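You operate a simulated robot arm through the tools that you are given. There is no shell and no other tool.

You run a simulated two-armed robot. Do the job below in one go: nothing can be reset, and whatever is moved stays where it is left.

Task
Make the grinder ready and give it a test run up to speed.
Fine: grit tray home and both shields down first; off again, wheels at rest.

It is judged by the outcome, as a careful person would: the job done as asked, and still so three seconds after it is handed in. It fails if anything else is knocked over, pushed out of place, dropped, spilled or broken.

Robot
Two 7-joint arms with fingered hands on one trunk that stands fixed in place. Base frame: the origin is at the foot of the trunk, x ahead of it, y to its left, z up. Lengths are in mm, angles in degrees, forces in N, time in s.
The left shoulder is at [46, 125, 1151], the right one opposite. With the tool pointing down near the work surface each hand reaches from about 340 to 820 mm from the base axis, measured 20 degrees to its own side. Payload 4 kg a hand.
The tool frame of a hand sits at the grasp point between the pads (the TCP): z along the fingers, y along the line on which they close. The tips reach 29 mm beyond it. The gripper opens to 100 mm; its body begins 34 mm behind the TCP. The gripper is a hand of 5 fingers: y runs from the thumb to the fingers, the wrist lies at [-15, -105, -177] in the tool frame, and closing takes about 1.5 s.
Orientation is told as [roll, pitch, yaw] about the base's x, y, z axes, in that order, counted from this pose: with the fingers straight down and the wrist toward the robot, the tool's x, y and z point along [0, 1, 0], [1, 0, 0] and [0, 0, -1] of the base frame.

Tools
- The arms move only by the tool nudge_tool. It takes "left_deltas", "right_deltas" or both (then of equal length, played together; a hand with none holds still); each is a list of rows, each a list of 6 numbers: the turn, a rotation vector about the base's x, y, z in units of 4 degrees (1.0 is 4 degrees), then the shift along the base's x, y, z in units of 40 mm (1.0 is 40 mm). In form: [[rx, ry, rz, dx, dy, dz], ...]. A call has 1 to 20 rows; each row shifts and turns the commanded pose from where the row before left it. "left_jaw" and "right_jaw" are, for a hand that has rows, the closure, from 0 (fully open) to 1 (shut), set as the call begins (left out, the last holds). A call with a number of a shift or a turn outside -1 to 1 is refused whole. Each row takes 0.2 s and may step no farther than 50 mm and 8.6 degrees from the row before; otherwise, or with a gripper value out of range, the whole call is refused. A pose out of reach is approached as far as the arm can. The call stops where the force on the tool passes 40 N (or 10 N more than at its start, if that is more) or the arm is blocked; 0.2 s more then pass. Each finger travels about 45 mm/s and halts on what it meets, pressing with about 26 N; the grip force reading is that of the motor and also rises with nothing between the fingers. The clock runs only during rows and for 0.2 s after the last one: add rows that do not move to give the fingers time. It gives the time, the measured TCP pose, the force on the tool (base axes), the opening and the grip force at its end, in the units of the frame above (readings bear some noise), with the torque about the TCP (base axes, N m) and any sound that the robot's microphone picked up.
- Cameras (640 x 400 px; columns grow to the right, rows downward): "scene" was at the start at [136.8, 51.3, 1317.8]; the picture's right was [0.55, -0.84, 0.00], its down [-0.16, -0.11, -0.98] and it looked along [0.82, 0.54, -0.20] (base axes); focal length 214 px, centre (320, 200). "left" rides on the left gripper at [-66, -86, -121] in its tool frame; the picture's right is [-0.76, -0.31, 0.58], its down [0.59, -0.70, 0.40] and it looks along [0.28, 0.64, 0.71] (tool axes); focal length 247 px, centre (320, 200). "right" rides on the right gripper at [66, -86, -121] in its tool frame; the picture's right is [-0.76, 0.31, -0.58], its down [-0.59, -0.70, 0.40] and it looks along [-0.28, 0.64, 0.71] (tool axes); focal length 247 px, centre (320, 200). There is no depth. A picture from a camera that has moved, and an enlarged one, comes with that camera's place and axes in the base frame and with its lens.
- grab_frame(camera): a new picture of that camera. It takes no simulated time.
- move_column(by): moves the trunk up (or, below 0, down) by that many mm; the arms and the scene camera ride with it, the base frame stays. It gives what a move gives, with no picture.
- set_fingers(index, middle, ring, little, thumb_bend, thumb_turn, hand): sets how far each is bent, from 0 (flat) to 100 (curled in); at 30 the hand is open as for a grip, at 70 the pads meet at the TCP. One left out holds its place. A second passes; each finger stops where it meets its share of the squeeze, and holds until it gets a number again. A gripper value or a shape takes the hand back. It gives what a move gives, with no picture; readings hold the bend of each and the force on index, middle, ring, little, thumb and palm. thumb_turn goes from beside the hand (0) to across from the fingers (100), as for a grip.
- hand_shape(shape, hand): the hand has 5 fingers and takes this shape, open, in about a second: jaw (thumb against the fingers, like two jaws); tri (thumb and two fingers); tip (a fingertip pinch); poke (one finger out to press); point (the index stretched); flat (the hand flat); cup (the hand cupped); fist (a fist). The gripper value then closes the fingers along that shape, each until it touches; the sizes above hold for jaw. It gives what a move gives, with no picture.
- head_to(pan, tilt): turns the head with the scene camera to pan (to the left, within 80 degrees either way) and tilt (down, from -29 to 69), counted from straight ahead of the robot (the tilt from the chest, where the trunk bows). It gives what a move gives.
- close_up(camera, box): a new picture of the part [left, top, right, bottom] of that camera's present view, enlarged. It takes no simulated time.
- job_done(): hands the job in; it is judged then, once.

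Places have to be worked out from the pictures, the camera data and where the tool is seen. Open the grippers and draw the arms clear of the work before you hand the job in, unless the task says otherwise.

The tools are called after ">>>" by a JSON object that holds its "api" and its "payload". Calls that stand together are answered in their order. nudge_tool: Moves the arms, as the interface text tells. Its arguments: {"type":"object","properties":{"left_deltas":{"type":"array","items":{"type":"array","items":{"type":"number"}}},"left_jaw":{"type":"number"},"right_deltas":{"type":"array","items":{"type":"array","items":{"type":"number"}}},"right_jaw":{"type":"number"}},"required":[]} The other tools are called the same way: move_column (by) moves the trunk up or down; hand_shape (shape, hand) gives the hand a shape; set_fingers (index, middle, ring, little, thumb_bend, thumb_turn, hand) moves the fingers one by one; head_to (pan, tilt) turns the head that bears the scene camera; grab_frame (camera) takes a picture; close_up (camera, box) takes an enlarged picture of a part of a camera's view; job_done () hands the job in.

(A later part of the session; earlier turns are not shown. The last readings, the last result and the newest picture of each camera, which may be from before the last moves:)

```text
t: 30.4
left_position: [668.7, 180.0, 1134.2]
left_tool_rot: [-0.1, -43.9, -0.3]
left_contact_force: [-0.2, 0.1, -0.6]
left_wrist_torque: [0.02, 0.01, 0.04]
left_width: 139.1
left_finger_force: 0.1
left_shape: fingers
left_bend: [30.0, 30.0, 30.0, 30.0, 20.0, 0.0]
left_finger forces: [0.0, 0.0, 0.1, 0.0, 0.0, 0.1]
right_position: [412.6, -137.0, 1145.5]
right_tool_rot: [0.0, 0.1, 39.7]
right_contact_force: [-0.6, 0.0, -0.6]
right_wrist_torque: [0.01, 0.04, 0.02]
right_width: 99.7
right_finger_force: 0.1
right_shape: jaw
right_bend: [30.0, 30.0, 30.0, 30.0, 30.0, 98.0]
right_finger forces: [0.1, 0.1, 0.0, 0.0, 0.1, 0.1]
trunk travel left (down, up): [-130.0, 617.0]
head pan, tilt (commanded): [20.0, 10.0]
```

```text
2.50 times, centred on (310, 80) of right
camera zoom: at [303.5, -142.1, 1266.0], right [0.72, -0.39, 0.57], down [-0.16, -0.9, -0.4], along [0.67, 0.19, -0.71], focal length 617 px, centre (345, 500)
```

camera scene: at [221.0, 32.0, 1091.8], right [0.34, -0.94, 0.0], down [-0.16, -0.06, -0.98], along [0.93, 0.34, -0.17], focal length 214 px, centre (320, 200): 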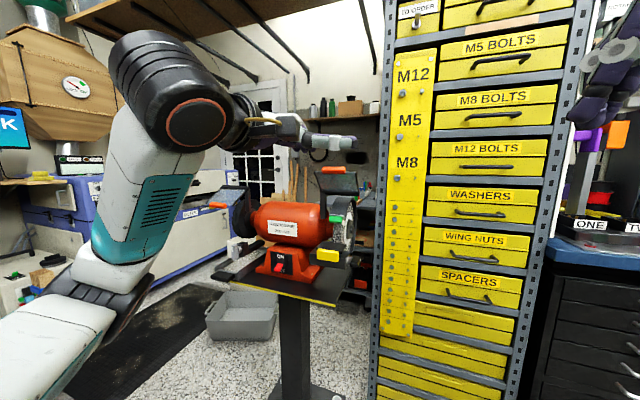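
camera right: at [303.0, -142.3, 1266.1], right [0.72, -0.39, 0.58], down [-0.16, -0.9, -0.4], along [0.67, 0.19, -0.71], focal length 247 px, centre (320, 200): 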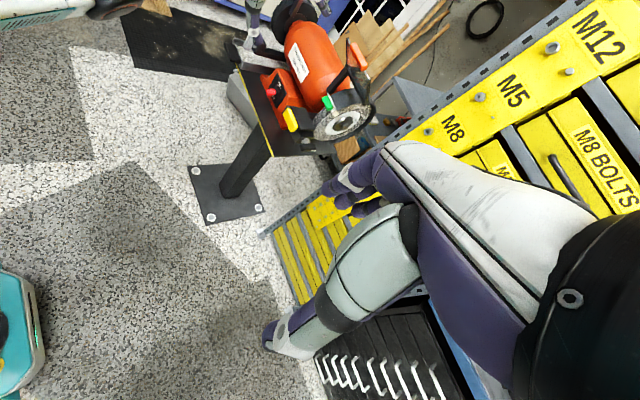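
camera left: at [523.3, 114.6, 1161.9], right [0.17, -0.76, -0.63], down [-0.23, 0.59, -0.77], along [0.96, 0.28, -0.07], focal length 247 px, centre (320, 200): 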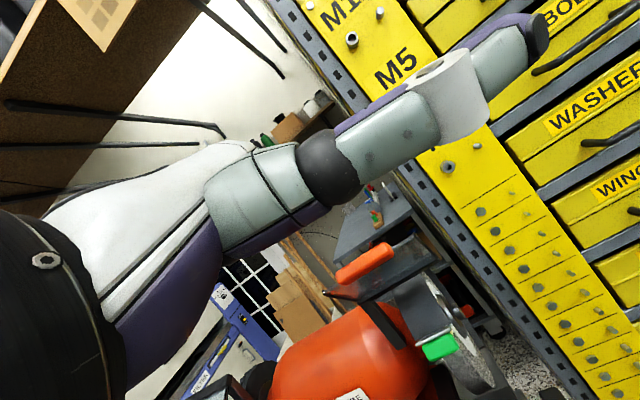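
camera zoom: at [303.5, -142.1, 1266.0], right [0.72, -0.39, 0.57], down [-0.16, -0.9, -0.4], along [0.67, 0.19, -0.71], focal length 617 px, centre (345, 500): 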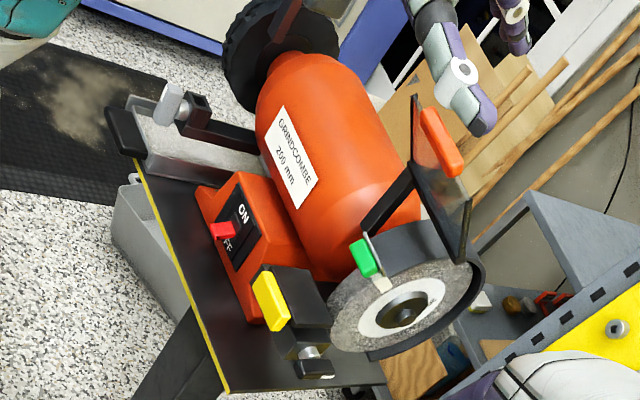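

The outstretched thumb tip is at ≈[603, 64, 1157], well clear of the shield along the planned path. I move along the fingers so they pass above/behind the right handle.

>>> {"api": "nudge_tool", "payload": {"left_deltas": [[0, 0, 0, 0.46, 0, -0.48], [0, 0, 0, 0.46, 0, -0.48], [0, 0, 0, 0.46, 0, -0.48]]}}

>>> {"api": "grab_frame", "payload": {"camera": "left"}}

>>> {"api": "close_up", "payload": {"camera": "scene", "box": [280, 80, 400, 200]}}

>>> {"api": "close_up", "payload": {"camera": "right", "box": [300, 0, 400, 100]}}

```text
t: 31.2
left_position: [726.4, 180.5, 1077.4]
left_tool_rot: [-0.3, -43.9, 0.0]
left_contact_force: [0.2, 0.2, 0.6]
left_wrist_torque: [0.0, 0.0, 0.0]
left_width: 139.1
left_finger_force: 0.0
left_shape: fingers
left_bend: [30.0, 30.0, 30.0, 30.0, 20.0, 0.0]
left_finger forces: [0.1, 0.1, 0.1, 0.0, 0.1, 0.0]
right_position: [409.2, -136.2, 1145.2]
right_tool_rot: [0.0, 0.1, 39.9]
right_contact_force: [-0.1, -0.3, -0.2]
right_wrist_torque: [0.01, -0.01, 0.0]
right_width: 100.1
right_finger_force: 0.1
right_shape: jaw
right_bend: [30.0, 30.0, 30.0, 30.0, 30.0, 98.0]
right_finger forces: [0.1, 0.1, 0.0, 0.0, 0.0, 0.0]
trunk travel left (down, up): [-130.0, 617.0]
head pan, tilt (commanded): [20.0, 10.0]
```

```text
taken
camera left: at [580.2, 116.4, 1105.9], right [0.18, -0.76, -0.63], down [-0.23, 0.59, -0.78], along [0.96, 0.28, -0.07], focal length 247 px, centre (320, 200)
```

left: 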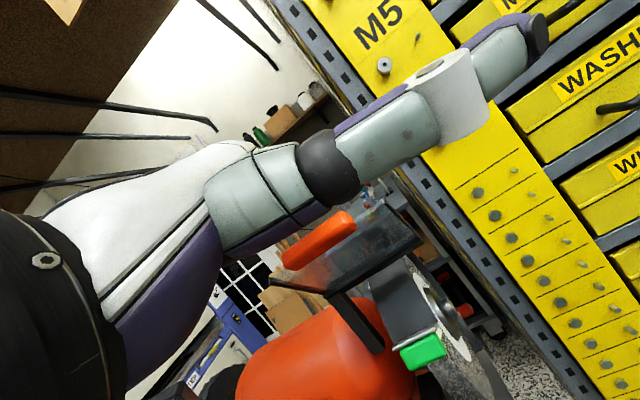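

```text
3.33 times, centred on (340, 140) of scene
camera zoom: at [221.2, 32.0, 1091.8], right [0.34, -0.94, 0.0], down [-0.16, -0.06, -0.98], along [0.93, 0.34, -0.17], focal length 715 px, centre (253, 400)
```

zoom: 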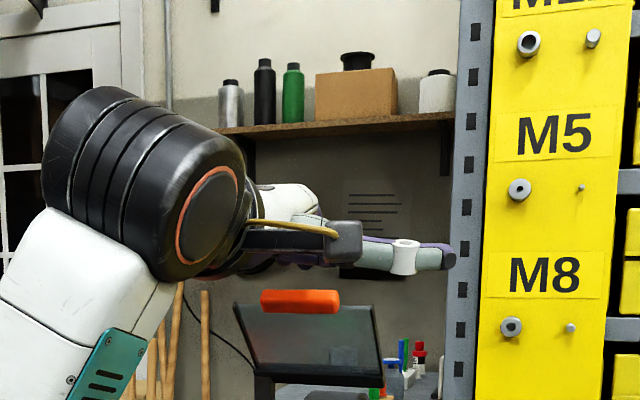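

```text
4.00 times, centred on (350, 50) of right
camera zoom: at [302.6, -141.2, 1266.3], right [0.72, -0.38, 0.58], down [-0.16, -0.9, -0.4], along [0.67, 0.19, -0.71], focal length 988 px, centre (200, 800)
```

zoom: 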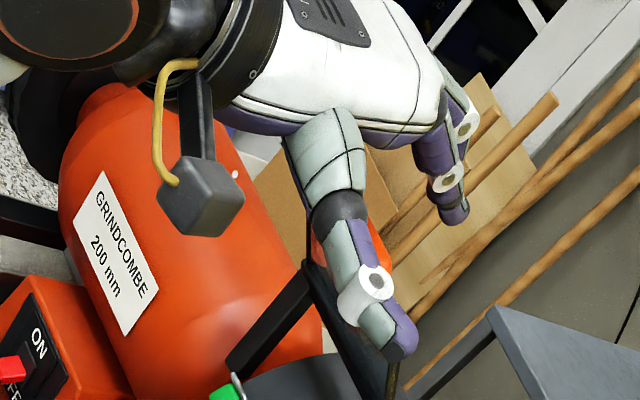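

The right handle is right at the TCP with the fingers behind it. I repeat the same arc as on the left: pull back/down, then down with pitch.

>>> {"api": "nudge_tool", "payload": {"left_deltas": [[0, 0, 0, -0.25, 0, -0.25], [0, 0, 0, -0.25, 0, -0.25], [0, 0, 0, -0.25, 0, -0.25], [0, -1, 0, -0.06, 0, -0.2], [0, -1, 0, -0.06, 0, -0.2], [0, -1, 0, -0.04, 0, -0.21]]}}

>>> {"api": "grab_frame", "payload": {"camera": "left"}}

>>> {"api": "close_up", "payload": {"camera": "scene", "box": [280, 100, 400, 220]}}

>>> {"api": "close_up", "payload": {"camera": "right", "box": [290, 0, 400, 110]}}

```text
t: 32.6
left_position: [688.4, 181.6, 1021.3]
left_tool_rot: [-0.1, -55.9, -0.1]
left_contact_force: [-0.7, -0.6, 1.0]
left_wrist_torque: [0.01, -0.04, -0.01]
left_width: 139.2
left_finger_force: 0.1
left_shape: fingers
left_bend: [30.0, 30.0, 30.0, 30.0, 20.0, 0.0]
left_finger forces: [0.0, 0.0, 0.0, 0.0, 0.0, 0.0]
right_position: [410.2, -135.2, 1146.3]
right_tool_rot: [0.1, 0.1, 39.9]
right_contact_force: [-0.3, -0.4, 0.6]
right_wrist_torque: [0.02, -0.06, 0.02]
right_width: 99.7
right_finger_force: 0.0
right_shape: jaw
right_bend: [30.0, 30.0, 30.0, 30.0, 30.0, 98.0]
right_finger forces: [0.0, 0.0, 0.0, 0.0, 0.0, 0.1]
trunk travel left (down, up): [-130.0, 617.0]
head pan, tilt (commanded): [20.0, 10.0]
```

```text
taken
camera left: at [539.2, 116.8, 1019.2], right [0.3, -0.76, -0.58], down [-0.06, 0.59, -0.81], along [0.95, 0.28, 0.13], focal length 247 px, centre (320, 200)
```

left: 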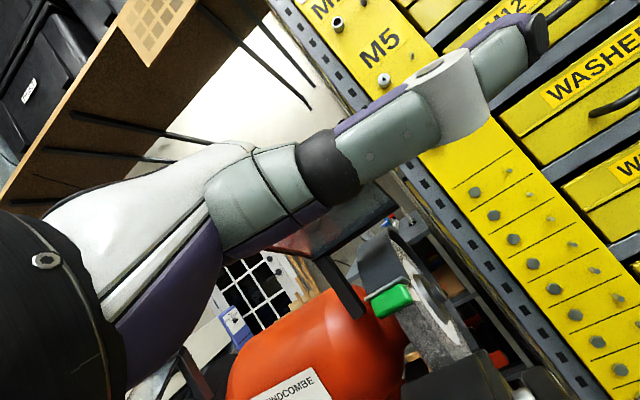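

```text
3.33 times, centred on (340, 160) of scene
camera zoom: at [221.1, 31.9, 1091.8], right [0.34, -0.94, 0.0], down [-0.16, -0.06, -0.98], along [0.93, 0.34, -0.17], focal length 715 px, centre (253, 333)
```

zoom: 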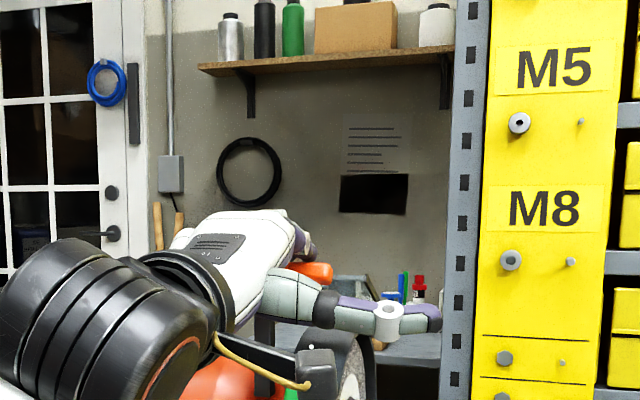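

```text
3.64 times, centred on (345, 55) of right
camera zoom: at [302.4, -141.3, 1266.3], right [0.72, -0.38, 0.58], down [-0.16, -0.9, -0.4], along [0.67, 0.19, -0.71], focal length 898 px, centre (229, 727)
```

zoom: 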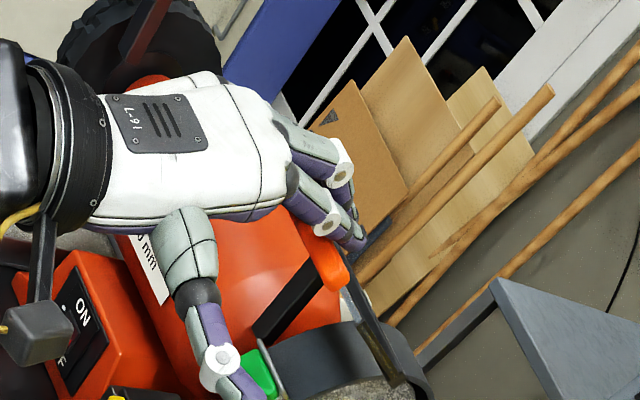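

The right shield is following the fingers. I continue down along the arc.

>>> {"api": "nudge_tool", "payload": {"left_deltas": [[0, -1, 0, -0.03, 0, -0.22], [0, -1, 0, -0.02, 0, -0.22], [0, -1, 0, -0.02, 0, -0.22], [0, 0, 0, 0, 0, -0.22], [0, 0, 0, 0.03, 0, -0.22], [0, 0, 0, 0.05, 0, -0.22]]}}

>>> {"api": "grab_frame", "payload": {"camera": "left"}}

>>> {"api": "close_up", "payload": {"camera": "scene", "box": [260, 120, 400, 260]}}

>>> {"api": "close_up", "payload": {"camera": "right", "box": [290, 0, 400, 110]}}

```text
t: 34.0
left_position: [687.9, 181.6, 966.9]
left_tool_rot: [-0.1, -67.8, -0.1]
left_contact_force: [-1.1, -0.2, -0.2]
left_wrist_torque: [-0.01, -0.02, 0.04]
left_width: 139.3
left_finger_force: 0.3
left_shape: fingers
left_bend: [30.0, 30.0, 30.0, 30.0, 20.0, 0.0]
left_finger forces: [0.2, 0.1, 0.0, 0.0, 0.1, 0.0]
right_position: [409.4, -135.8, 1144.9]
right_tool_rot: [0.1, 0.1, 39.9]
right_contact_force: [0.8, 0.4, -0.4]
right_wrist_torque: [-0.01, 0.01, -0.03]
right_width: 99.8
right_finger_force: 0.1
right_shape: jaw
right_bend: [30.0, 30.0, 30.0, 30.0, 30.0, 98.0]
right_finger forces: [0.0, 0.1, 0.0, 0.0, 0.0, 0.1]
trunk travel left (down, up): [-130.0, 617.0]
head pan, tilt (commanded): [20.0, 10.0]
```

```text
taken
camera left: at [543.3, 116.7, 934.0], right [0.41, -0.76, -0.5], down [0.11, 0.59, -0.8], along [0.9, 0.28, 0.32], focal length 247 px, centre (320, 200)
```

left: 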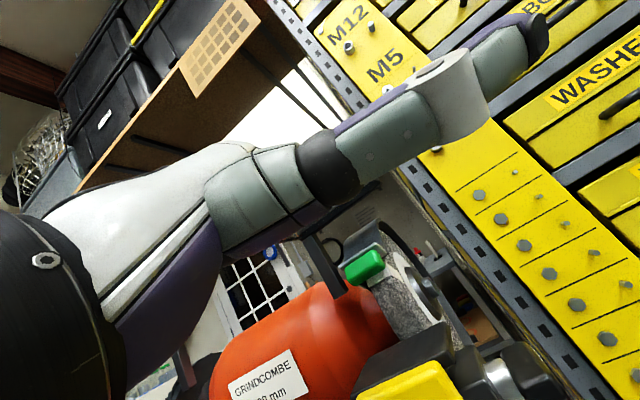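

```text
2.86 times, centred on (330, 190) of scene
camera zoom: at [221.1, 31.9, 1091.8], right [0.34, -0.94, 0.0], down [-0.16, -0.06, -0.98], along [0.93, 0.34, -0.17], focal length 613 px, centre (291, 229)
```

zoom: 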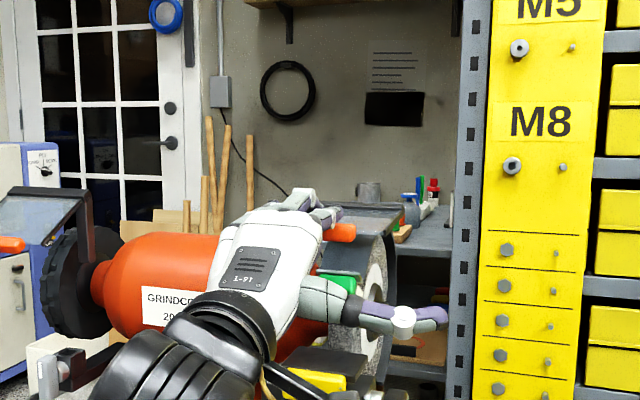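

```text
3.64 times, centred on (345, 55) of right
camera zoom: at [302.4, -141.3, 1266.3], right [0.72, -0.38, 0.58], down [-0.16, -0.9, -0.4], along [0.67, 0.19, -0.71], focal length 898 px, centre (229, 727)
```

zoom: 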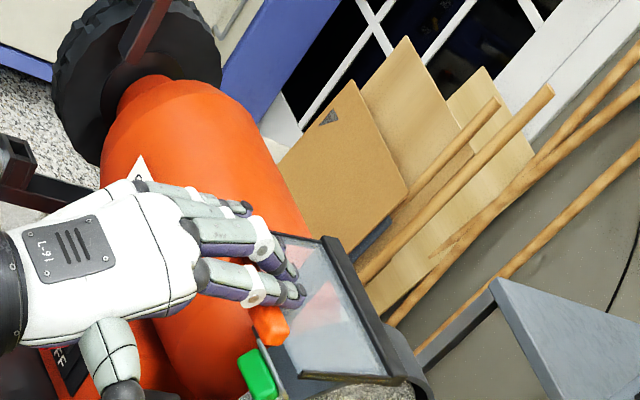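

Plate is now sloping a little below horizontal with nearly no force. I continue in smaller steps toward the lower stop.

>>> {"api": "nudge_tool", "payload": {"left_deltas": [[0, 0, 0, 0.1, 0, -0.18], [0, 0, 0, 0.1, 0, -0.18], [0, 0, 0, 0.1, 0, -0.16]]}}

>>> {"api": "close_up", "payload": {"camera": "scene", "box": [260, 120, 400, 260]}}

>>> {"api": "close_up", "payload": {"camera": "right", "box": [280, 0, 390, 110]}}

```text
t: 34.9
left_position: [699.4, 181.5, 946.9]
left_tool_rot: [0.0, -67.8, -0.2]
left_contact_force: [-0.9, 0.7, -1.5]
left_wrist_torque: [-0.03, 0.01, 0.0]
left_width: 139.1
left_finger_force: 0.0
left_shape: fingers
left_bend: [30.0, 30.0, 30.0, 30.0, 20.0, 0.0]
left_finger forces: [0.1, 0.0, 0.0, 0.0, 0.1, 0.0]
right_position: [409.3, -137.0, 1146.8]
right_tool_rot: [0.1, 0.1, 39.8]
right_contact_force: [-0.1, 0.1, -0.2]
right_wrist_torque: [0.01, -0.01, -0.02]
right_width: 99.9
right_finger_force: 0.1
right_shape: jaw
right_bend: [30.0, 30.0, 30.0, 30.0, 30.0, 98.0]
right_finger forces: [0.1, 0.0, 0.0, 0.0, 0.1, 0.0]
trunk travel left (down, up): [-130.0, 617.0]
head pan, tilt (commanded): [20.0, 10.0]
```

```text
2.86 times, centred on (330, 190) of scene
camera zoom: at [220.5, 31.6, 1091.8], right [0.34, -0.94, 0.0], down [-0.16, -0.06, -0.98], along [0.93, 0.34, -0.17], focal length 613 px, centre (291, 229)
```

zoom: 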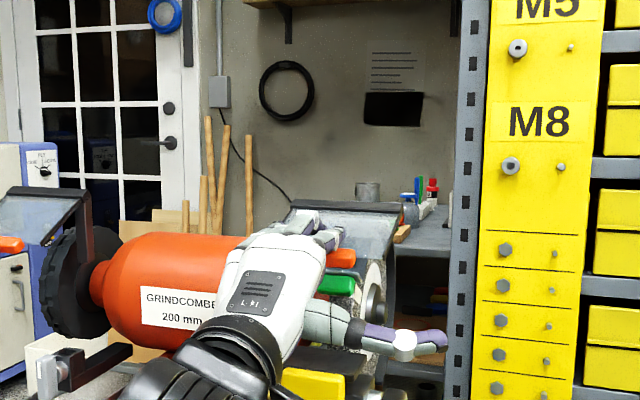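

```text
3.64 times, centred on (335, 55) of right
camera zoom: at [301.6, -141.8, 1266.3], right [0.72, -0.39, 0.58], down [-0.16, -0.9, -0.4], along [0.67, 0.19, -0.71], focal length 898 px, centre (266, 727)
```

zoom: 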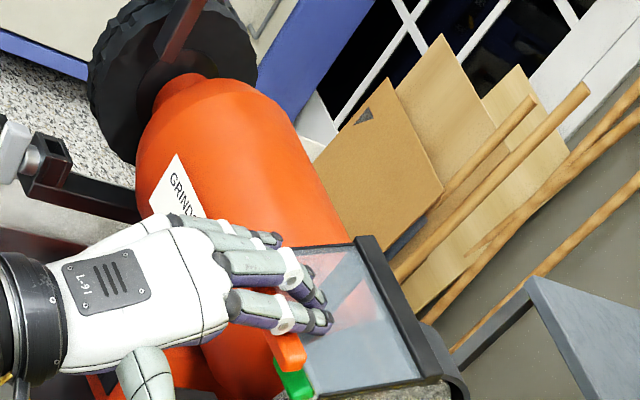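

Nearly there; a few more small steps to reach the stop.

>>> {"api": "nudge_tool", "payload": {"left_deltas": [[0, 0, 0, 0.06, 0, -0.1], [0, 0, 0, 0.06, 0, -0.1], [0, 0, 0, 0.06, 0, -0.1]]}}

>>> {"api": "close_up", "payload": {"camera": "scene", "box": [260, 120, 400, 260]}}

>>> {"api": "close_up", "payload": {"camera": "right", "box": [280, 0, 390, 110]}}

```text
t: 35.6
left_position: [706.2, 182.1, 935.2]
left_tool_rot: [-0.2, -67.8, -0.1]
left_contact_force: [0.1, 0.5, 0.7]
left_wrist_torque: [0.0, -0.03, 0.01]
left_width: 139.2
left_finger_force: 0.2
left_shape: fingers
left_bend: [30.0, 30.0, 30.0, 30.0, 20.0, 0.0]
left_finger forces: [0.0, 0.7, 0.0, 0.1, 0.0, 0.0]
right_position: [408.2, -135.7, 1145.9]
right_tool_rot: [0.2, 0.0, 39.8]
right_contact_force: [0.3, -0.5, 0.0]
right_wrist_torque: [-0.03, 0.02, -0.02]
right_width: 100.0
right_finger_force: 0.2
right_shape: jaw
right_bend: [30.0, 30.0, 30.0, 30.0, 30.0, 98.0]
right_finger forces: [0.0, 0.0, 0.0, 0.0, 0.1, 0.0]
trunk travel left (down, up): [-130.0, 617.0]
head pan, tilt (commanded): [20.0, 10.0]
```

```text
2.86 times, centred on (330, 190) of scene
camera zoom: at [220.8, 31.8, 1091.9], right [0.34, -0.94, 0.0], down [-0.16, -0.06, -0.98], along [0.93, 0.34, -0.17], focal length 613 px, centre (291, 229)
```

zoom: 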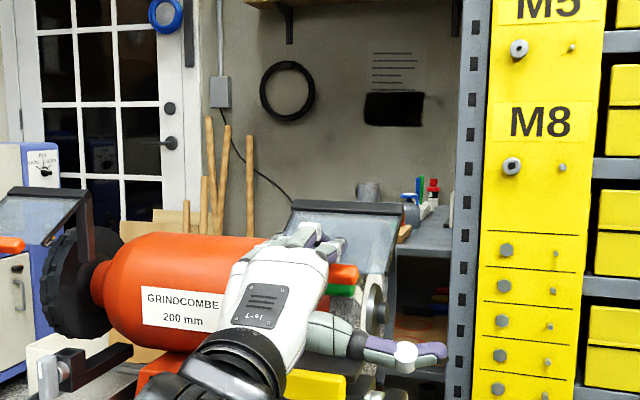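

```text
3.64 times, centred on (335, 55) of right
camera zoom: at [301.9, -141.5, 1266.4], right [0.72, -0.38, 0.58], down [-0.16, -0.9, -0.4], along [0.67, 0.19, -0.71], focal length 898 px, centre (266, 727)
```

zoom: 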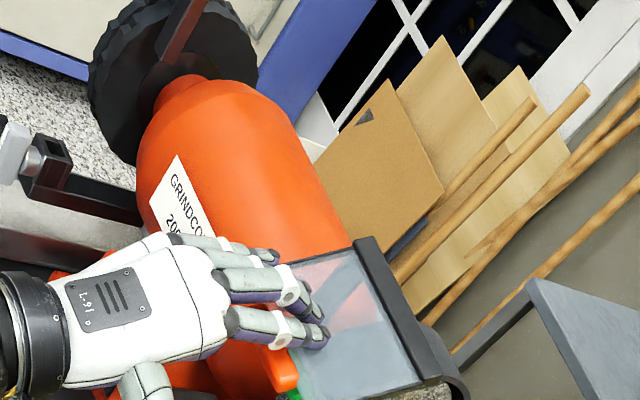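

Still moving freely; I step a bit further.

>>> {"api": "nudge_tool", "payload": {"left_deltas": [[0, 0, 0, 0.05, 0, -0.08], [0, 0, 0, 0.05, 0, -0.08]]}}

>>> {"api": "close_up", "payload": {"camera": "right", "box": [280, 0, 390, 110]}}

```text
t: 36.2
left_position: [708.8, 182.5, 932.8]
left_tool_rot: [-0.1, -68.2, -0.2]
left_contact_force: [-8.6, -0.4, 5.4]
left_wrist_torque: [0.04, -0.6, 0.07]
left_width: 139.8
left_finger_force: 3.9
left_shape: fingers
left_bend: [29.0, 29.0, 29.0, 30.0, 20.0, 0.0]
left_finger forces: [2.2, 6.0, 1.0, 0.1, 0.0, 0.0]
right_position: [408.1, -137.4, 1146.8]
right_tool_rot: [0.0, -0.1, 39.9]
right_contact_force: [0.6, -0.4, 0.5]
right_wrist_torque: [-0.04, 0.04, 0.01]
right_width: 99.6
right_finger_force: 0.0
right_shape: jaw
right_bend: [30.0, 30.0, 30.0, 30.0, 30.0, 98.0]
right_finger forces: [0.0, 0.0, 0.1, 0.0, 0.0, 0.0]
trunk travel left (down, up): [-130.0, 617.0]
head pan, tilt (commanded): [20.0, 10.0]
```

```text
3.64 times, centred on (335, 55) of right
camera zoom: at [300.3, -141.7, 1267.0], right [0.72, -0.38, 0.58], down [-0.16, -0.9, -0.4], along [0.67, 0.19, -0.71], focal length 898 px, centre (266, 727)
```

zoom: 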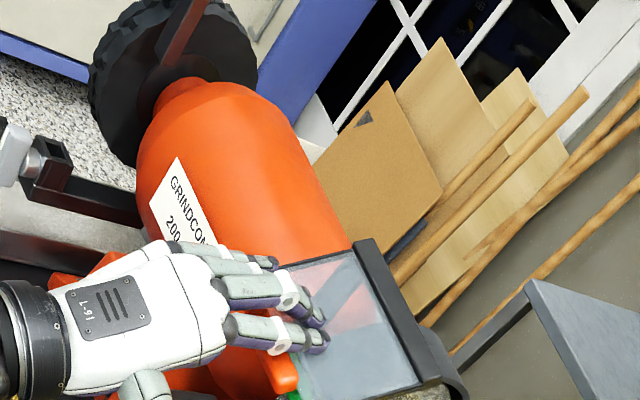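

Force is up to ~10 N at the same height where the left shield stopped, so the right shield is at its lower stop. I withdraw along the fingers and back away.

>>> {"api": "nudge_tool", "payload": {"left_deltas": [[0, 0, 0, -0.1, 0, 0.1], [0, 0, 0, -0.2, 0, 0.12], [0, 0, 0, -0.5, 0, 0.22], [0, 0, 0, -0.85, 0, 0.35], [0, 0, 0, -0.85, 0, 0.35], [0, 0, 0, -0.85, 0, 0.35], [0, 0, 0, -0.85, 0, 0.1]]}}

>>> {"api": "grab_frame", "payload": {"camera": "scene"}}

>>> {"api": "close_up", "payload": {"camera": "right", "box": [200, 0, 400, 170]}}

>>> {"api": "grab_frame", "payload": {"camera": "left"}}

```text
t: 37.9
left_position: [571.5, 182.8, 998.6]
left_tool_rot: [-0.1, -67.8, -0.2]
left_contact_force: [-0.1, 0.0, -0.4]
left_wrist_torque: [-0.01, 0.0, -0.04]
left_width: 139.2
left_finger_force: 0.1
left_shape: fingers
left_bend: [30.0, 30.0, 30.0, 30.0, 20.0, 0.0]
left_finger forces: [0.0, 0.0, 0.0, 0.0, 0.0, 0.0]
left hand out of reach, approached as far as the arm can: row 7
right_position: [409.6, -136.5, 1145.3]
right_tool_rot: [0.1, 0.1, 39.9]
right_contact_force: [0.6, -0.6, 0.0]
right_wrist_torque: [0.01, 0.0, -0.02]
right_width: 99.8
right_finger_force: 0.0
right_shape: jaw
right_bend: [30.0, 30.0, 30.0, 30.0, 30.0, 98.0]
right_finger forces: [0.1, 0.1, 0.0, 0.1, 0.0, 0.0]
trunk travel left (down, up): [-130.0, 617.0]
head pan, tilt (commanded): [20.0, 10.0]
```

```text
taken
camera scene: at [220.9, 31.9, 1091.9], right [0.34, -0.94, 0.0], down [-0.16, -0.06, -0.98], along [0.93, 0.34, -0.17], focal length 214 px, centre (320, 200)
```

scene: 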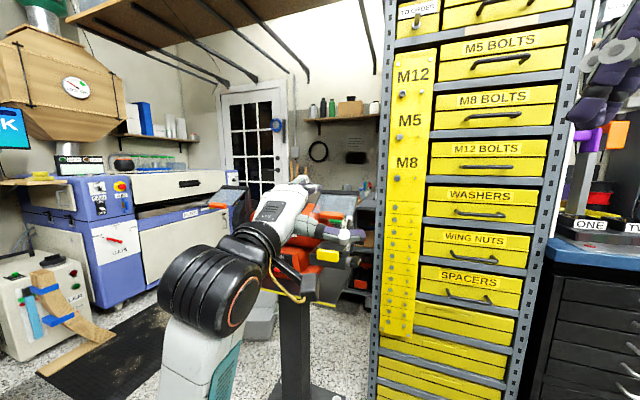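

```text
2.35 times, centred on (300, 85) of right
camera zoom: at [302.1, -141.4, 1266.4], right [0.72, -0.38, 0.58], down [-0.16, -0.9, -0.4], along [0.67, 0.19, -0.71], focal length 581 px, centre (367, 471)
```

zoom: 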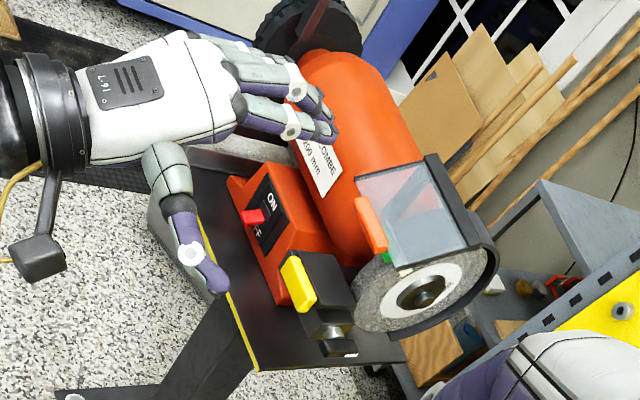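

```text
taken
camera left: at [427.5, 118.1, 965.0], right [0.41, -0.76, -0.5], down [0.11, 0.59, -0.8], along [0.9, 0.28, 0.32], focal length 247 px, centre (320, 200)
```

left: 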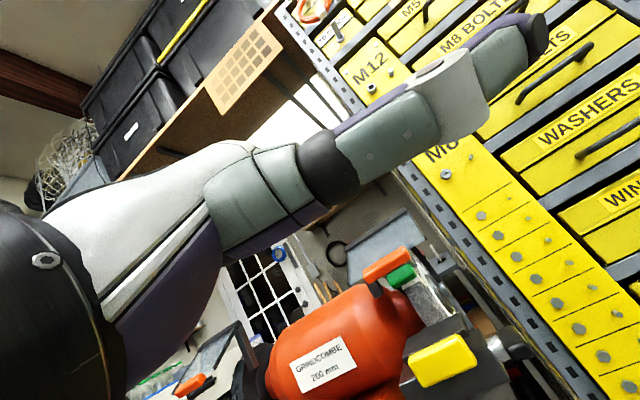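

Both shields are down at matching angles (handles at z≈962–966, x≈720). Now I study the switch closely from both hand cameras.

>>> {"api": "close_up", "payload": {"camera": "right", "box": [270, 70, 330, 120]}}

>>> {"api": "close_up", "payload": {"camera": "right", "box": [200, 10, 300, 90]}}

```text
8.00 times, centred on (300, 95) of right
camera zoom: at [302.1, -141.4, 1266.4], right [0.72, -0.38, 0.58], down [-0.16, -0.9, -0.4], along [0.67, 0.19, -0.71], focal length 1976 px, centre (480, 1040)
```

zoom: 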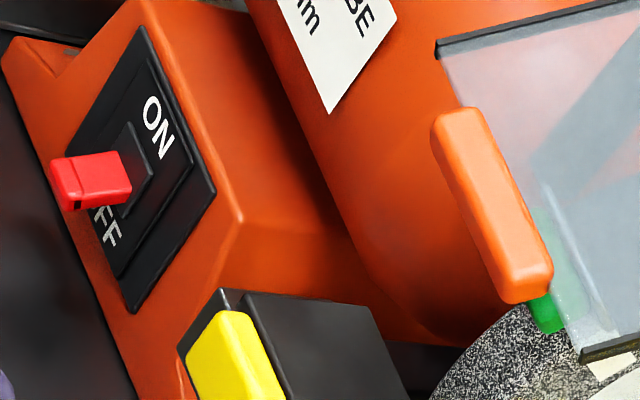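

```text
5.00 times, centred on (250, 50) of right
camera zoom: at [302.1, -141.4, 1266.4], right [0.72, -0.38, 0.58], down [-0.16, -0.9, -0.4], along [0.67, 0.19, -0.71], focal length 1235 px, centre (670, 950)
```

zoom: 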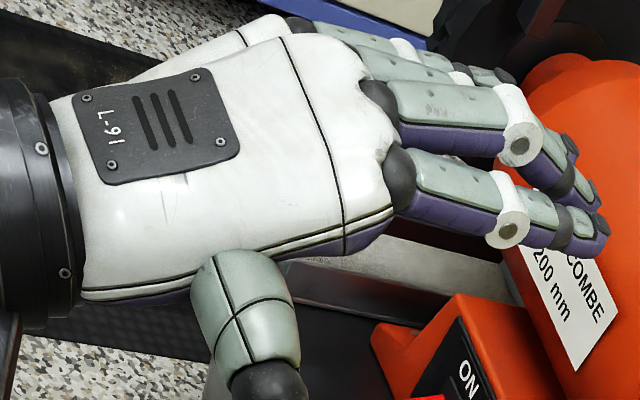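

The switch is a red paddle lever (tip ≈[751, 368, 762], root ≈[773, 368, 772]) pointing down = OFF; it has to be pushed up. I move the left hand to a free spot in front of the grinder and form a pointing finger to see its geometry.

>>> {"api": "nudge_tool", "payload": {"left_deltas": [[0, 0, 0, -0.1, 0.9, -0.2], [0, 0, 0, -0.2, 0.9, -0.2], [0, 0, 0, -0.3, 0.9, -0.2], [0, 0, 0, -0.3, 0.9, -0.2]]}}

>>> {"api": "hand_shape", "payload": {"hand": "left", "shape": "poke"}}

>>> {"api": "grab_frame", "payload": {"camera": "left"}}

>>> {"api": "grab_frame", "payload": {"camera": "right"}}

>>> {"api": "grab_frame", "payload": {"camera": "scene"}}

```text
t: 38.9
left_position: [537.6, 327.9, 964.5]
left_tool_rot: [-0.1, -67.9, -0.1]
left_contact_force: [0.2, 0.1, -0.7]
left_wrist_torque: [0.03, -0.04, -0.03]
left_width: 139.3
left_finger_force: 0.0
left_shape: fingers
left_bend: [30.0, 30.0, 30.0, 30.0, 20.0, 0.0]
left_finger forces: [0.1, 0.0, 0.0, 0.1, 0.0, 0.0]
right_position: [409.5, -135.7, 1146.4]
right_tool_rot: [0.0, 0.0, 39.9]
right_contact_force: [-0.6, 0.0, 0.3]
right_wrist_torque: [0.0, -0.02, 0.02]
right_width: 99.8
right_finger_force: 0.2
right_shape: jaw
right_bend: [30.0, 30.0, 30.0, 30.0, 30.0, 98.0]
right_finger forces: [0.1, 0.1, 0.0, 0.0, 0.1, 0.0]
trunk travel left (down, up): [-130.0, 617.0]
head pan, tilt (commanded): [20.0, 10.0]
```

```text
t: 39.8
left_position: [537.7, 327.0, 964.9]
left_tool_rot: [-0.1, -67.8, -0.1]
left_contact_force: [-0.2, 0.1, 0.9]
left_wrist_torque: [-0.01, -0.02, -0.03]
left_width: 0.1
left_finger_force: 0.1
left_shape: poke
left_bend: [70.0, 70.0, 99.0, 99.0, 100.0, 100.0]
left_finger forces: [0.0, 0.0, 0.0, 0.0, 0.2, 0.1]
right_position: [408.9, -136.4, 1146.5]
right_tool_rot: [0.1, 0.0, 40.0]
right_contact_force: [-0.2, -0.2, -0.8]
right_wrist_torque: [-0.04, -0.03, 0.0]
right_width: 99.7
right_finger_force: 0.0
right_shape: jaw
right_bend: [30.0, 30.0, 30.0, 30.0, 30.0, 98.0]
right_finger forces: [0.1, 0.0, 0.0, 0.0, 0.0, 0.1]
trunk travel left (down, up): [-130.0, 617.0]
head pan, tilt (commanded): [20.0, 10.0]
```

```text
taken
camera left: at [393.4, 261.9, 931.4], right [0.42, -0.76, -0.5], down [0.11, 0.59, -0.8], along [0.9, 0.28, 0.32], focal length 247 px, centre (320, 200)
```

left: 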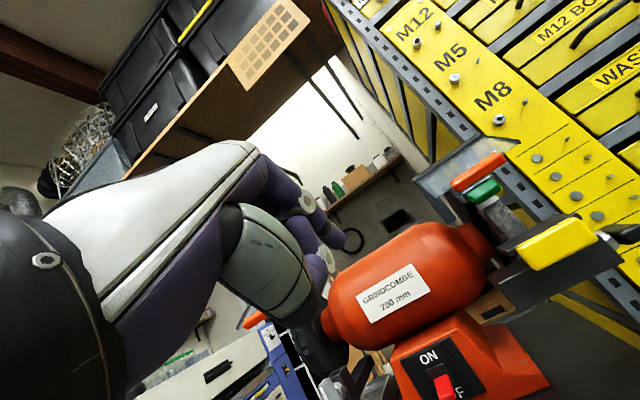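

```text
taken
camera right: at [302.1, -141.3, 1266.4], right [0.72, -0.38, 0.58], down [-0.16, -0.9, -0.4], along [0.67, 0.19, -0.71], focal length 247 px, centre (320, 200)
```

right: 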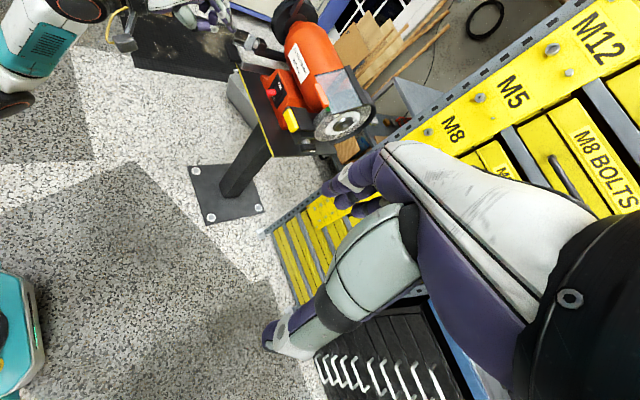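

```text
taken
camera scene: at [220.9, 31.9, 1091.9], right [0.34, -0.94, 0.0], down [-0.16, -0.06, -0.98], along [0.93, 0.34, -0.17], focal length 214 px, centre (320, 200)
```

scene: 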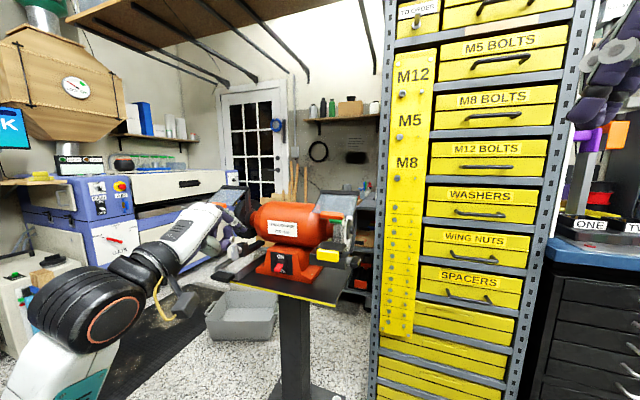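

I zoom in on the poke-shaped hand to judge where the fingertip and curled fingers sit.

>>> {"api": "close_up", "payload": {"camera": "right", "box": [110, 0, 260, 100]}}

>>> {"api": "close_up", "payload": {"camera": "scene", "box": [140, 180, 360, 320]}}

>>> {"api": "close_up", "payload": {"camera": "left", "box": [200, 130, 560, 400]}}

```text
4.00 times, centred on (185, 50) of right
camera zoom: at [302.1, -141.3, 1266.4], right [0.72, -0.38, 0.58], down [-0.16, -0.9, -0.4], along [0.67, 0.19, -0.71], focal length 988 px, centre (860, 800)
```

zoom: 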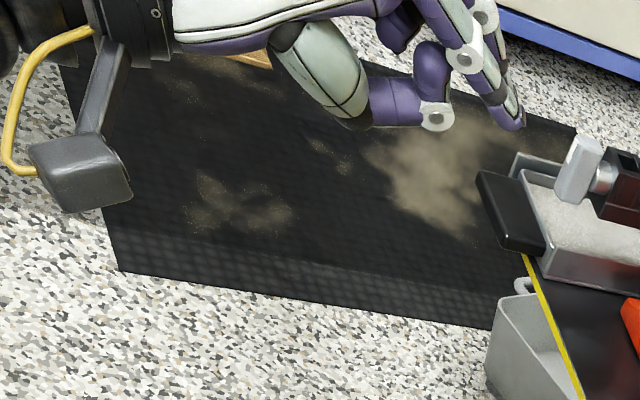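

```text
2.86 times, centred on (250, 250) of scene
camera zoom: at [220.9, 31.9, 1091.9], right [0.34, -0.94, 0.0], down [-0.16, -0.06, -0.98], along [0.93, 0.34, -0.17], focal length 613 px, centre (520, 57)
```

zoom: 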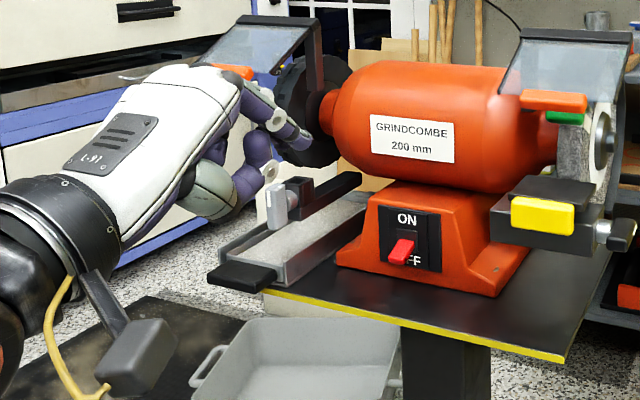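

```text
1.48 times, centred on (380, 265) of left
camera zoom: at [393.4, 261.9, 931.4], right [0.42, -0.76, -0.5], down [0.11, 0.59, -0.8], along [0.9, 0.28, 0.32], focal length 366 px, centre (231, 104)
```

zoom: 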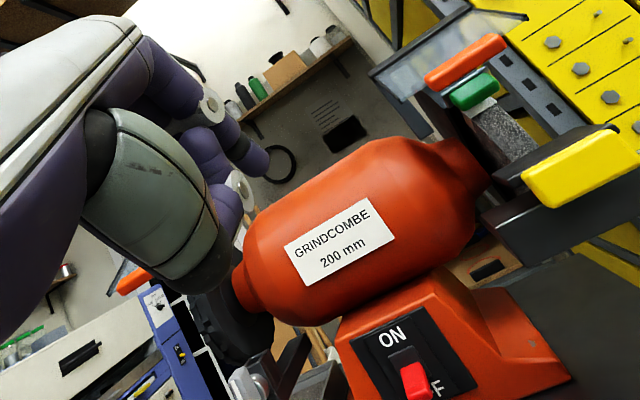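

In poke the thumb hangs below the finger and would foul the platform edge (platform top ≈ z 717, edge x≈715). A flat hand slid under the lever like a spatula is slimmer, so I try that shape and measure it.

>>> {"api": "hand_shape", "payload": {"hand": "left", "shape": "flat"}}

>>> {"api": "grab_frame", "payload": {"camera": "left"}}

>>> {"api": "close_up", "payload": {"camera": "right", "box": [110, 0, 260, 100]}}

>>> {"api": "close_up", "payload": {"camera": "scene", "box": [140, 160, 360, 320]}}

```text
t: 40.6
left_position: [538.4, 327.1, 964.9]
left_tool_rot: [-0.1, -67.8, -0.1]
left_contact_force: [-0.9, 0.4, -0.5]
left_wrist_torque: [0.01, 0.0, 0.02]
left_width: 0.0
left_finger_force: 0.1
left_shape: flat
left_bend: [0.0, 0.0, 0.0, 0.0, 70.0, 0.0]
left_finger forces: [0.0, 0.0, 0.0, 0.0, 0.1, 0.1]
right_position: [408.9, -136.2, 1145.0]
right_tool_rot: [0.1, -0.1, 39.9]
right_contact_force: [0.1, 0.2, 0.1]
right_wrist_torque: [0.02, -0.01, -0.01]
right_width: 99.5
right_finger_force: 0.1
right_shape: jaw
right_bend: [30.0, 30.0, 30.0, 30.0, 30.0, 98.0]
right_finger forces: [0.0, 0.0, 0.0, 0.0, 0.1, 0.0]
trunk travel left (down, up): [-130.0, 617.0]
head pan, tilt (commanded): [20.0, 10.0]
```

```text
taken
camera left: at [393.4, 261.9, 931.4], right [0.42, -0.76, -0.5], down [0.11, 0.59, -0.8], along [0.9, 0.28, 0.32], focal length 247 px, centre (320, 200)
```

left: 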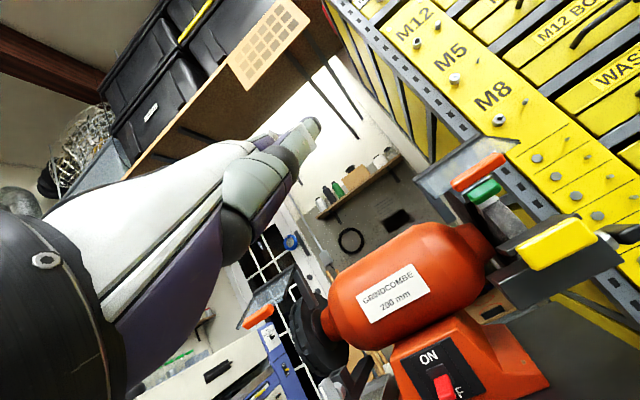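

```text
4.00 times, centred on (185, 50) of right
camera zoom: at [302.1, -141.3, 1266.4], right [0.72, -0.38, 0.58], down [-0.16, -0.9, -0.4], along [0.67, 0.19, -0.71], focal length 988 px, centre (860, 800)
```

zoom: 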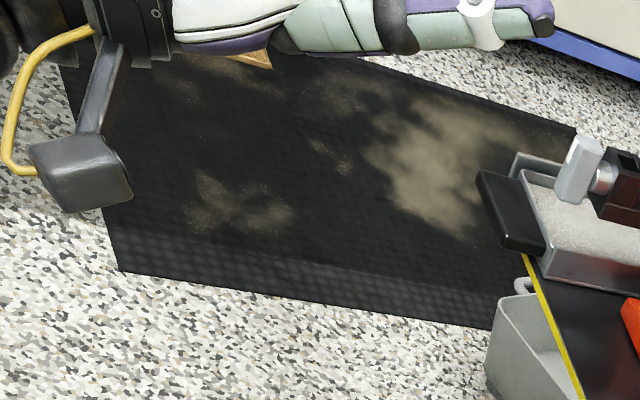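

```text
2.50 times, centred on (250, 240) of scene
camera zoom: at [220.9, 31.9, 1091.9], right [0.34, -0.94, 0.0], down [-0.16, -0.06, -0.98], along [0.93, 0.34, -0.17], focal length 536 px, centre (495, 100)
```

zoom: 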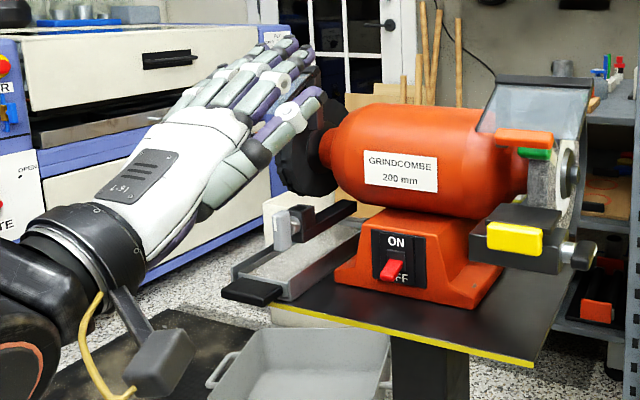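

Flat fingers measure as reaching to tool (y≈103, z≈−6) and lie horizontal at pitch ≈ −40°. I rotate to pitch −22° (fingers ~18° nose-down) while lowering in front of the switch, staying at x clear of the platform.

>>> {"api": "nudge_tool", "payload": {"left_deltas": [[0, 1, 0, 0, 0.08, -0.5], [0, 1, 0, 0, 0.08, -0.5], [0, 1, 0, 0, 0.08, -0.5], [0, 1, 0, 0, 0.08, -0.5], [0, 1, 0, 0, 0.08, -0.5], [0, 1, 0, 0, 0.08, -0.5], [0, 1, 0, 0, 0.08, -0.5], [0, 1, 0, 0, 0.08, -0.5], [0, 1, 0, 0, 0.08, -0.5], [0, 1, 0, 0, 0.08, -0.5], [0, 1, 0, 0, 0.08, -0.5], [0, 0.45, 0, 0, 0.08, -0.5]]}}

>>> {"api": "grab_frame", "payload": {"camera": "left"}}

>>> {"api": "close_up", "payload": {"camera": "scene", "box": [140, 180, 360, 340]}}

>>> {"api": "close_up", "payload": {"camera": "right", "box": [150, 20, 320, 150]}}

```text
t: 43.2
left_position: [537.9, 364.1, 725.5]
left_tool_rot: [-0.2, -22.0, 0.0]
left_contact_force: [0.2, -0.7, 0.1]
left_wrist_torque: [0.02, -0.03, 0.0]
left_width: 0.0
left_finger_force: 0.1
left_shape: flat
left_bend: [0.0, 0.0, 0.0, 0.0, 70.0, 0.0]
left_finger forces: [0.0, 0.0, 0.0, 0.1, 0.0, 0.1]
right_position: [411.0, -137.7, 1145.7]
right_tool_rot: [0.0, 0.1, 39.9]
right_contact_force: [0.0, 0.9, -0.5]
right_wrist_torque: [0.0, -0.01, 0.0]
right_width: 99.6
right_finger_force: 0.1
right_shape: jaw
right_bend: [30.0, 30.0, 30.0, 30.0, 30.0, 98.0]
right_finger forces: [0.1, 0.1, 0.0, 0.0, 0.1, 0.1]
trunk travel left (down, up): [-130.0, 617.0]
head pan, tilt (commanded): [20.0, 10.0]
```

```text
taken
camera left: at [413.6, 299.5, 805.8], right [-0.07, -0.76, -0.65], down [-0.5, 0.59, -0.64], along [0.86, 0.28, -0.42], focal length 247 px, centre (320, 200)
```

left: 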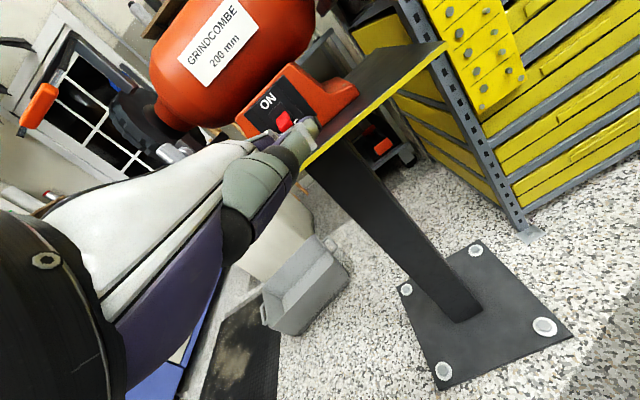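

```text
2.50 times, centred on (250, 260) of scene
camera zoom: at [220.9, 31.9, 1091.9], right [0.34, -0.94, 0.0], down [-0.16, -0.06, -0.98], along [0.93, 0.34, -0.17], focal length 536 px, centre (495, 50)
```

zoom: 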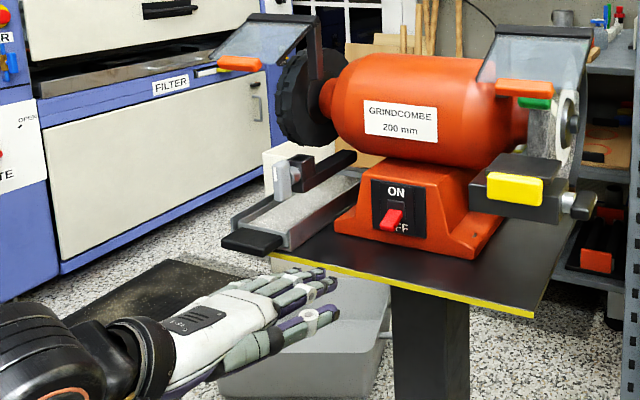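

```text
3.08 times, centred on (235, 85) of right
camera zoom: at [302.1, -141.3, 1266.4], right [0.72, -0.38, 0.58], down [-0.16, -0.9, -0.4], along [0.67, 0.19, -0.71], focal length 760 px, centre (582, 554)
```

zoom: 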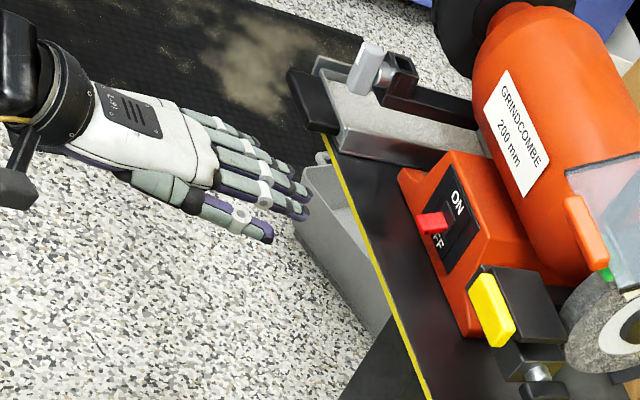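

The flat hand looks right: fingers slope slightly down. I lower it a little and advance so the tips stop just short of the lever, then compare directly in the images.

>>> {"api": "nudge_tool", "payload": {"left_deltas": [[0, 0, 0, 0, 0, -0.8], [0, 0, 0, 0.75, 0, 0], [0, 0, 0, 0.75, 0, 0], [0, 0, 0, 0.75, 0, 0]]}}

>>> {"api": "close_up", "payload": {"camera": "left", "box": [200, 20, 420, 200]}}

>>> {"api": "close_up", "payload": {"camera": "scene", "box": [240, 220, 340, 310]}}

>>> {"api": "close_up", "payload": {"camera": "right", "box": [220, 50, 320, 130]}}

```text
t: 44.2
left_position: [629.6, 364.0, 693.9]
left_tool_rot: [-0.1, -22.0, -0.1]
left_contact_force: [-0.9, 0.3, 0.1]
left_wrist_torque: [0.01, 0.03, 0.0]
left_width: 0.0
left_finger_force: 0.0
left_shape: flat
left_bend: [0.0, 0.0, 0.0, 0.0, 70.0, 0.0]
left_finger forces: [0.0, 0.0, 0.1, 0.0, 0.0, 0.1]
right_position: [410.4, -137.0, 1146.9]
right_tool_rot: [0.1, 0.1, 39.8]
right_contact_force: [-0.1, -0.1, 0.2]
right_wrist_torque: [0.02, -0.03, 0.0]
right_width: 99.9
right_finger_force: 0.2
right_shape: jaw
right_bend: [30.0, 30.0, 30.0, 30.0, 30.0, 98.0]
right_finger forces: [0.0, 0.1, 0.0, 0.0, 0.0, 0.0]
trunk travel left (down, up): [-130.0, 617.0]
head pan, tilt (commanded): [20.0, 10.0]
```

```text
2.22 times, centred on (310, 110) of left
camera zoom: at [504.7, 298.5, 774.3], right [-0.07, -0.76, -0.65], down [-0.5, 0.59, -0.63], along [0.86, 0.28, -0.42], focal length 549 px, centre (342, 400)
```

zoom: 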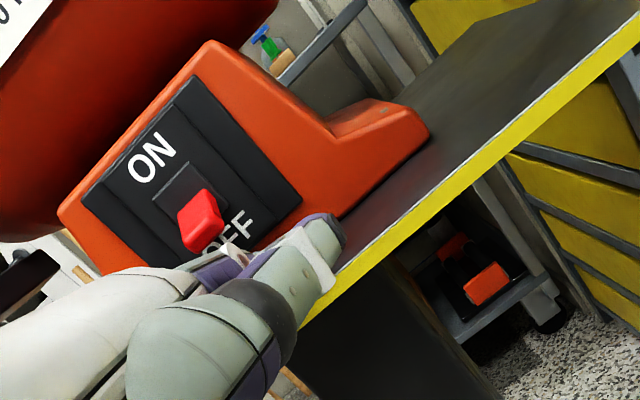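

```text
4.44 times, centred on (290, 265) of scene
camera zoom: at [222.2, 31.6, 1091.7], right [0.34, -0.94, 0.0], down [-0.16, -0.06, -0.98], along [0.93, 0.34, -0.17], focal length 953 px, centre (453, -89)
```

zoom: 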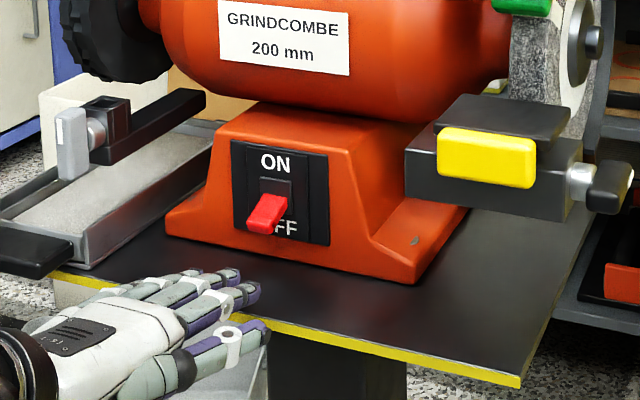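

```text
5.00 times, centred on (270, 90) of right
camera zoom: at [303.4, -141.8, 1266.1], right [0.72, -0.39, 0.58], down [-0.16, -0.9, -0.4], along [0.67, 0.19, -0.71], focal length 1235 px, centre (570, 750)
```

zoom: 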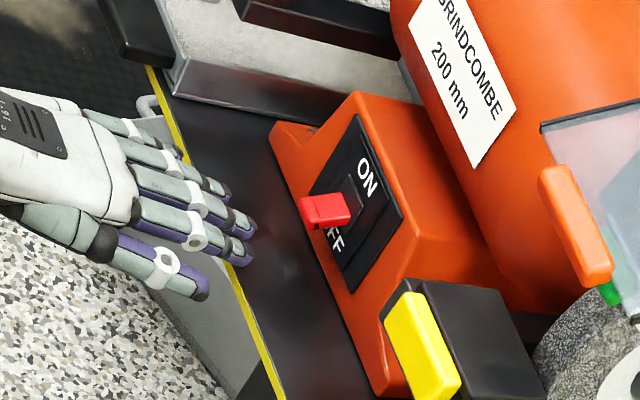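

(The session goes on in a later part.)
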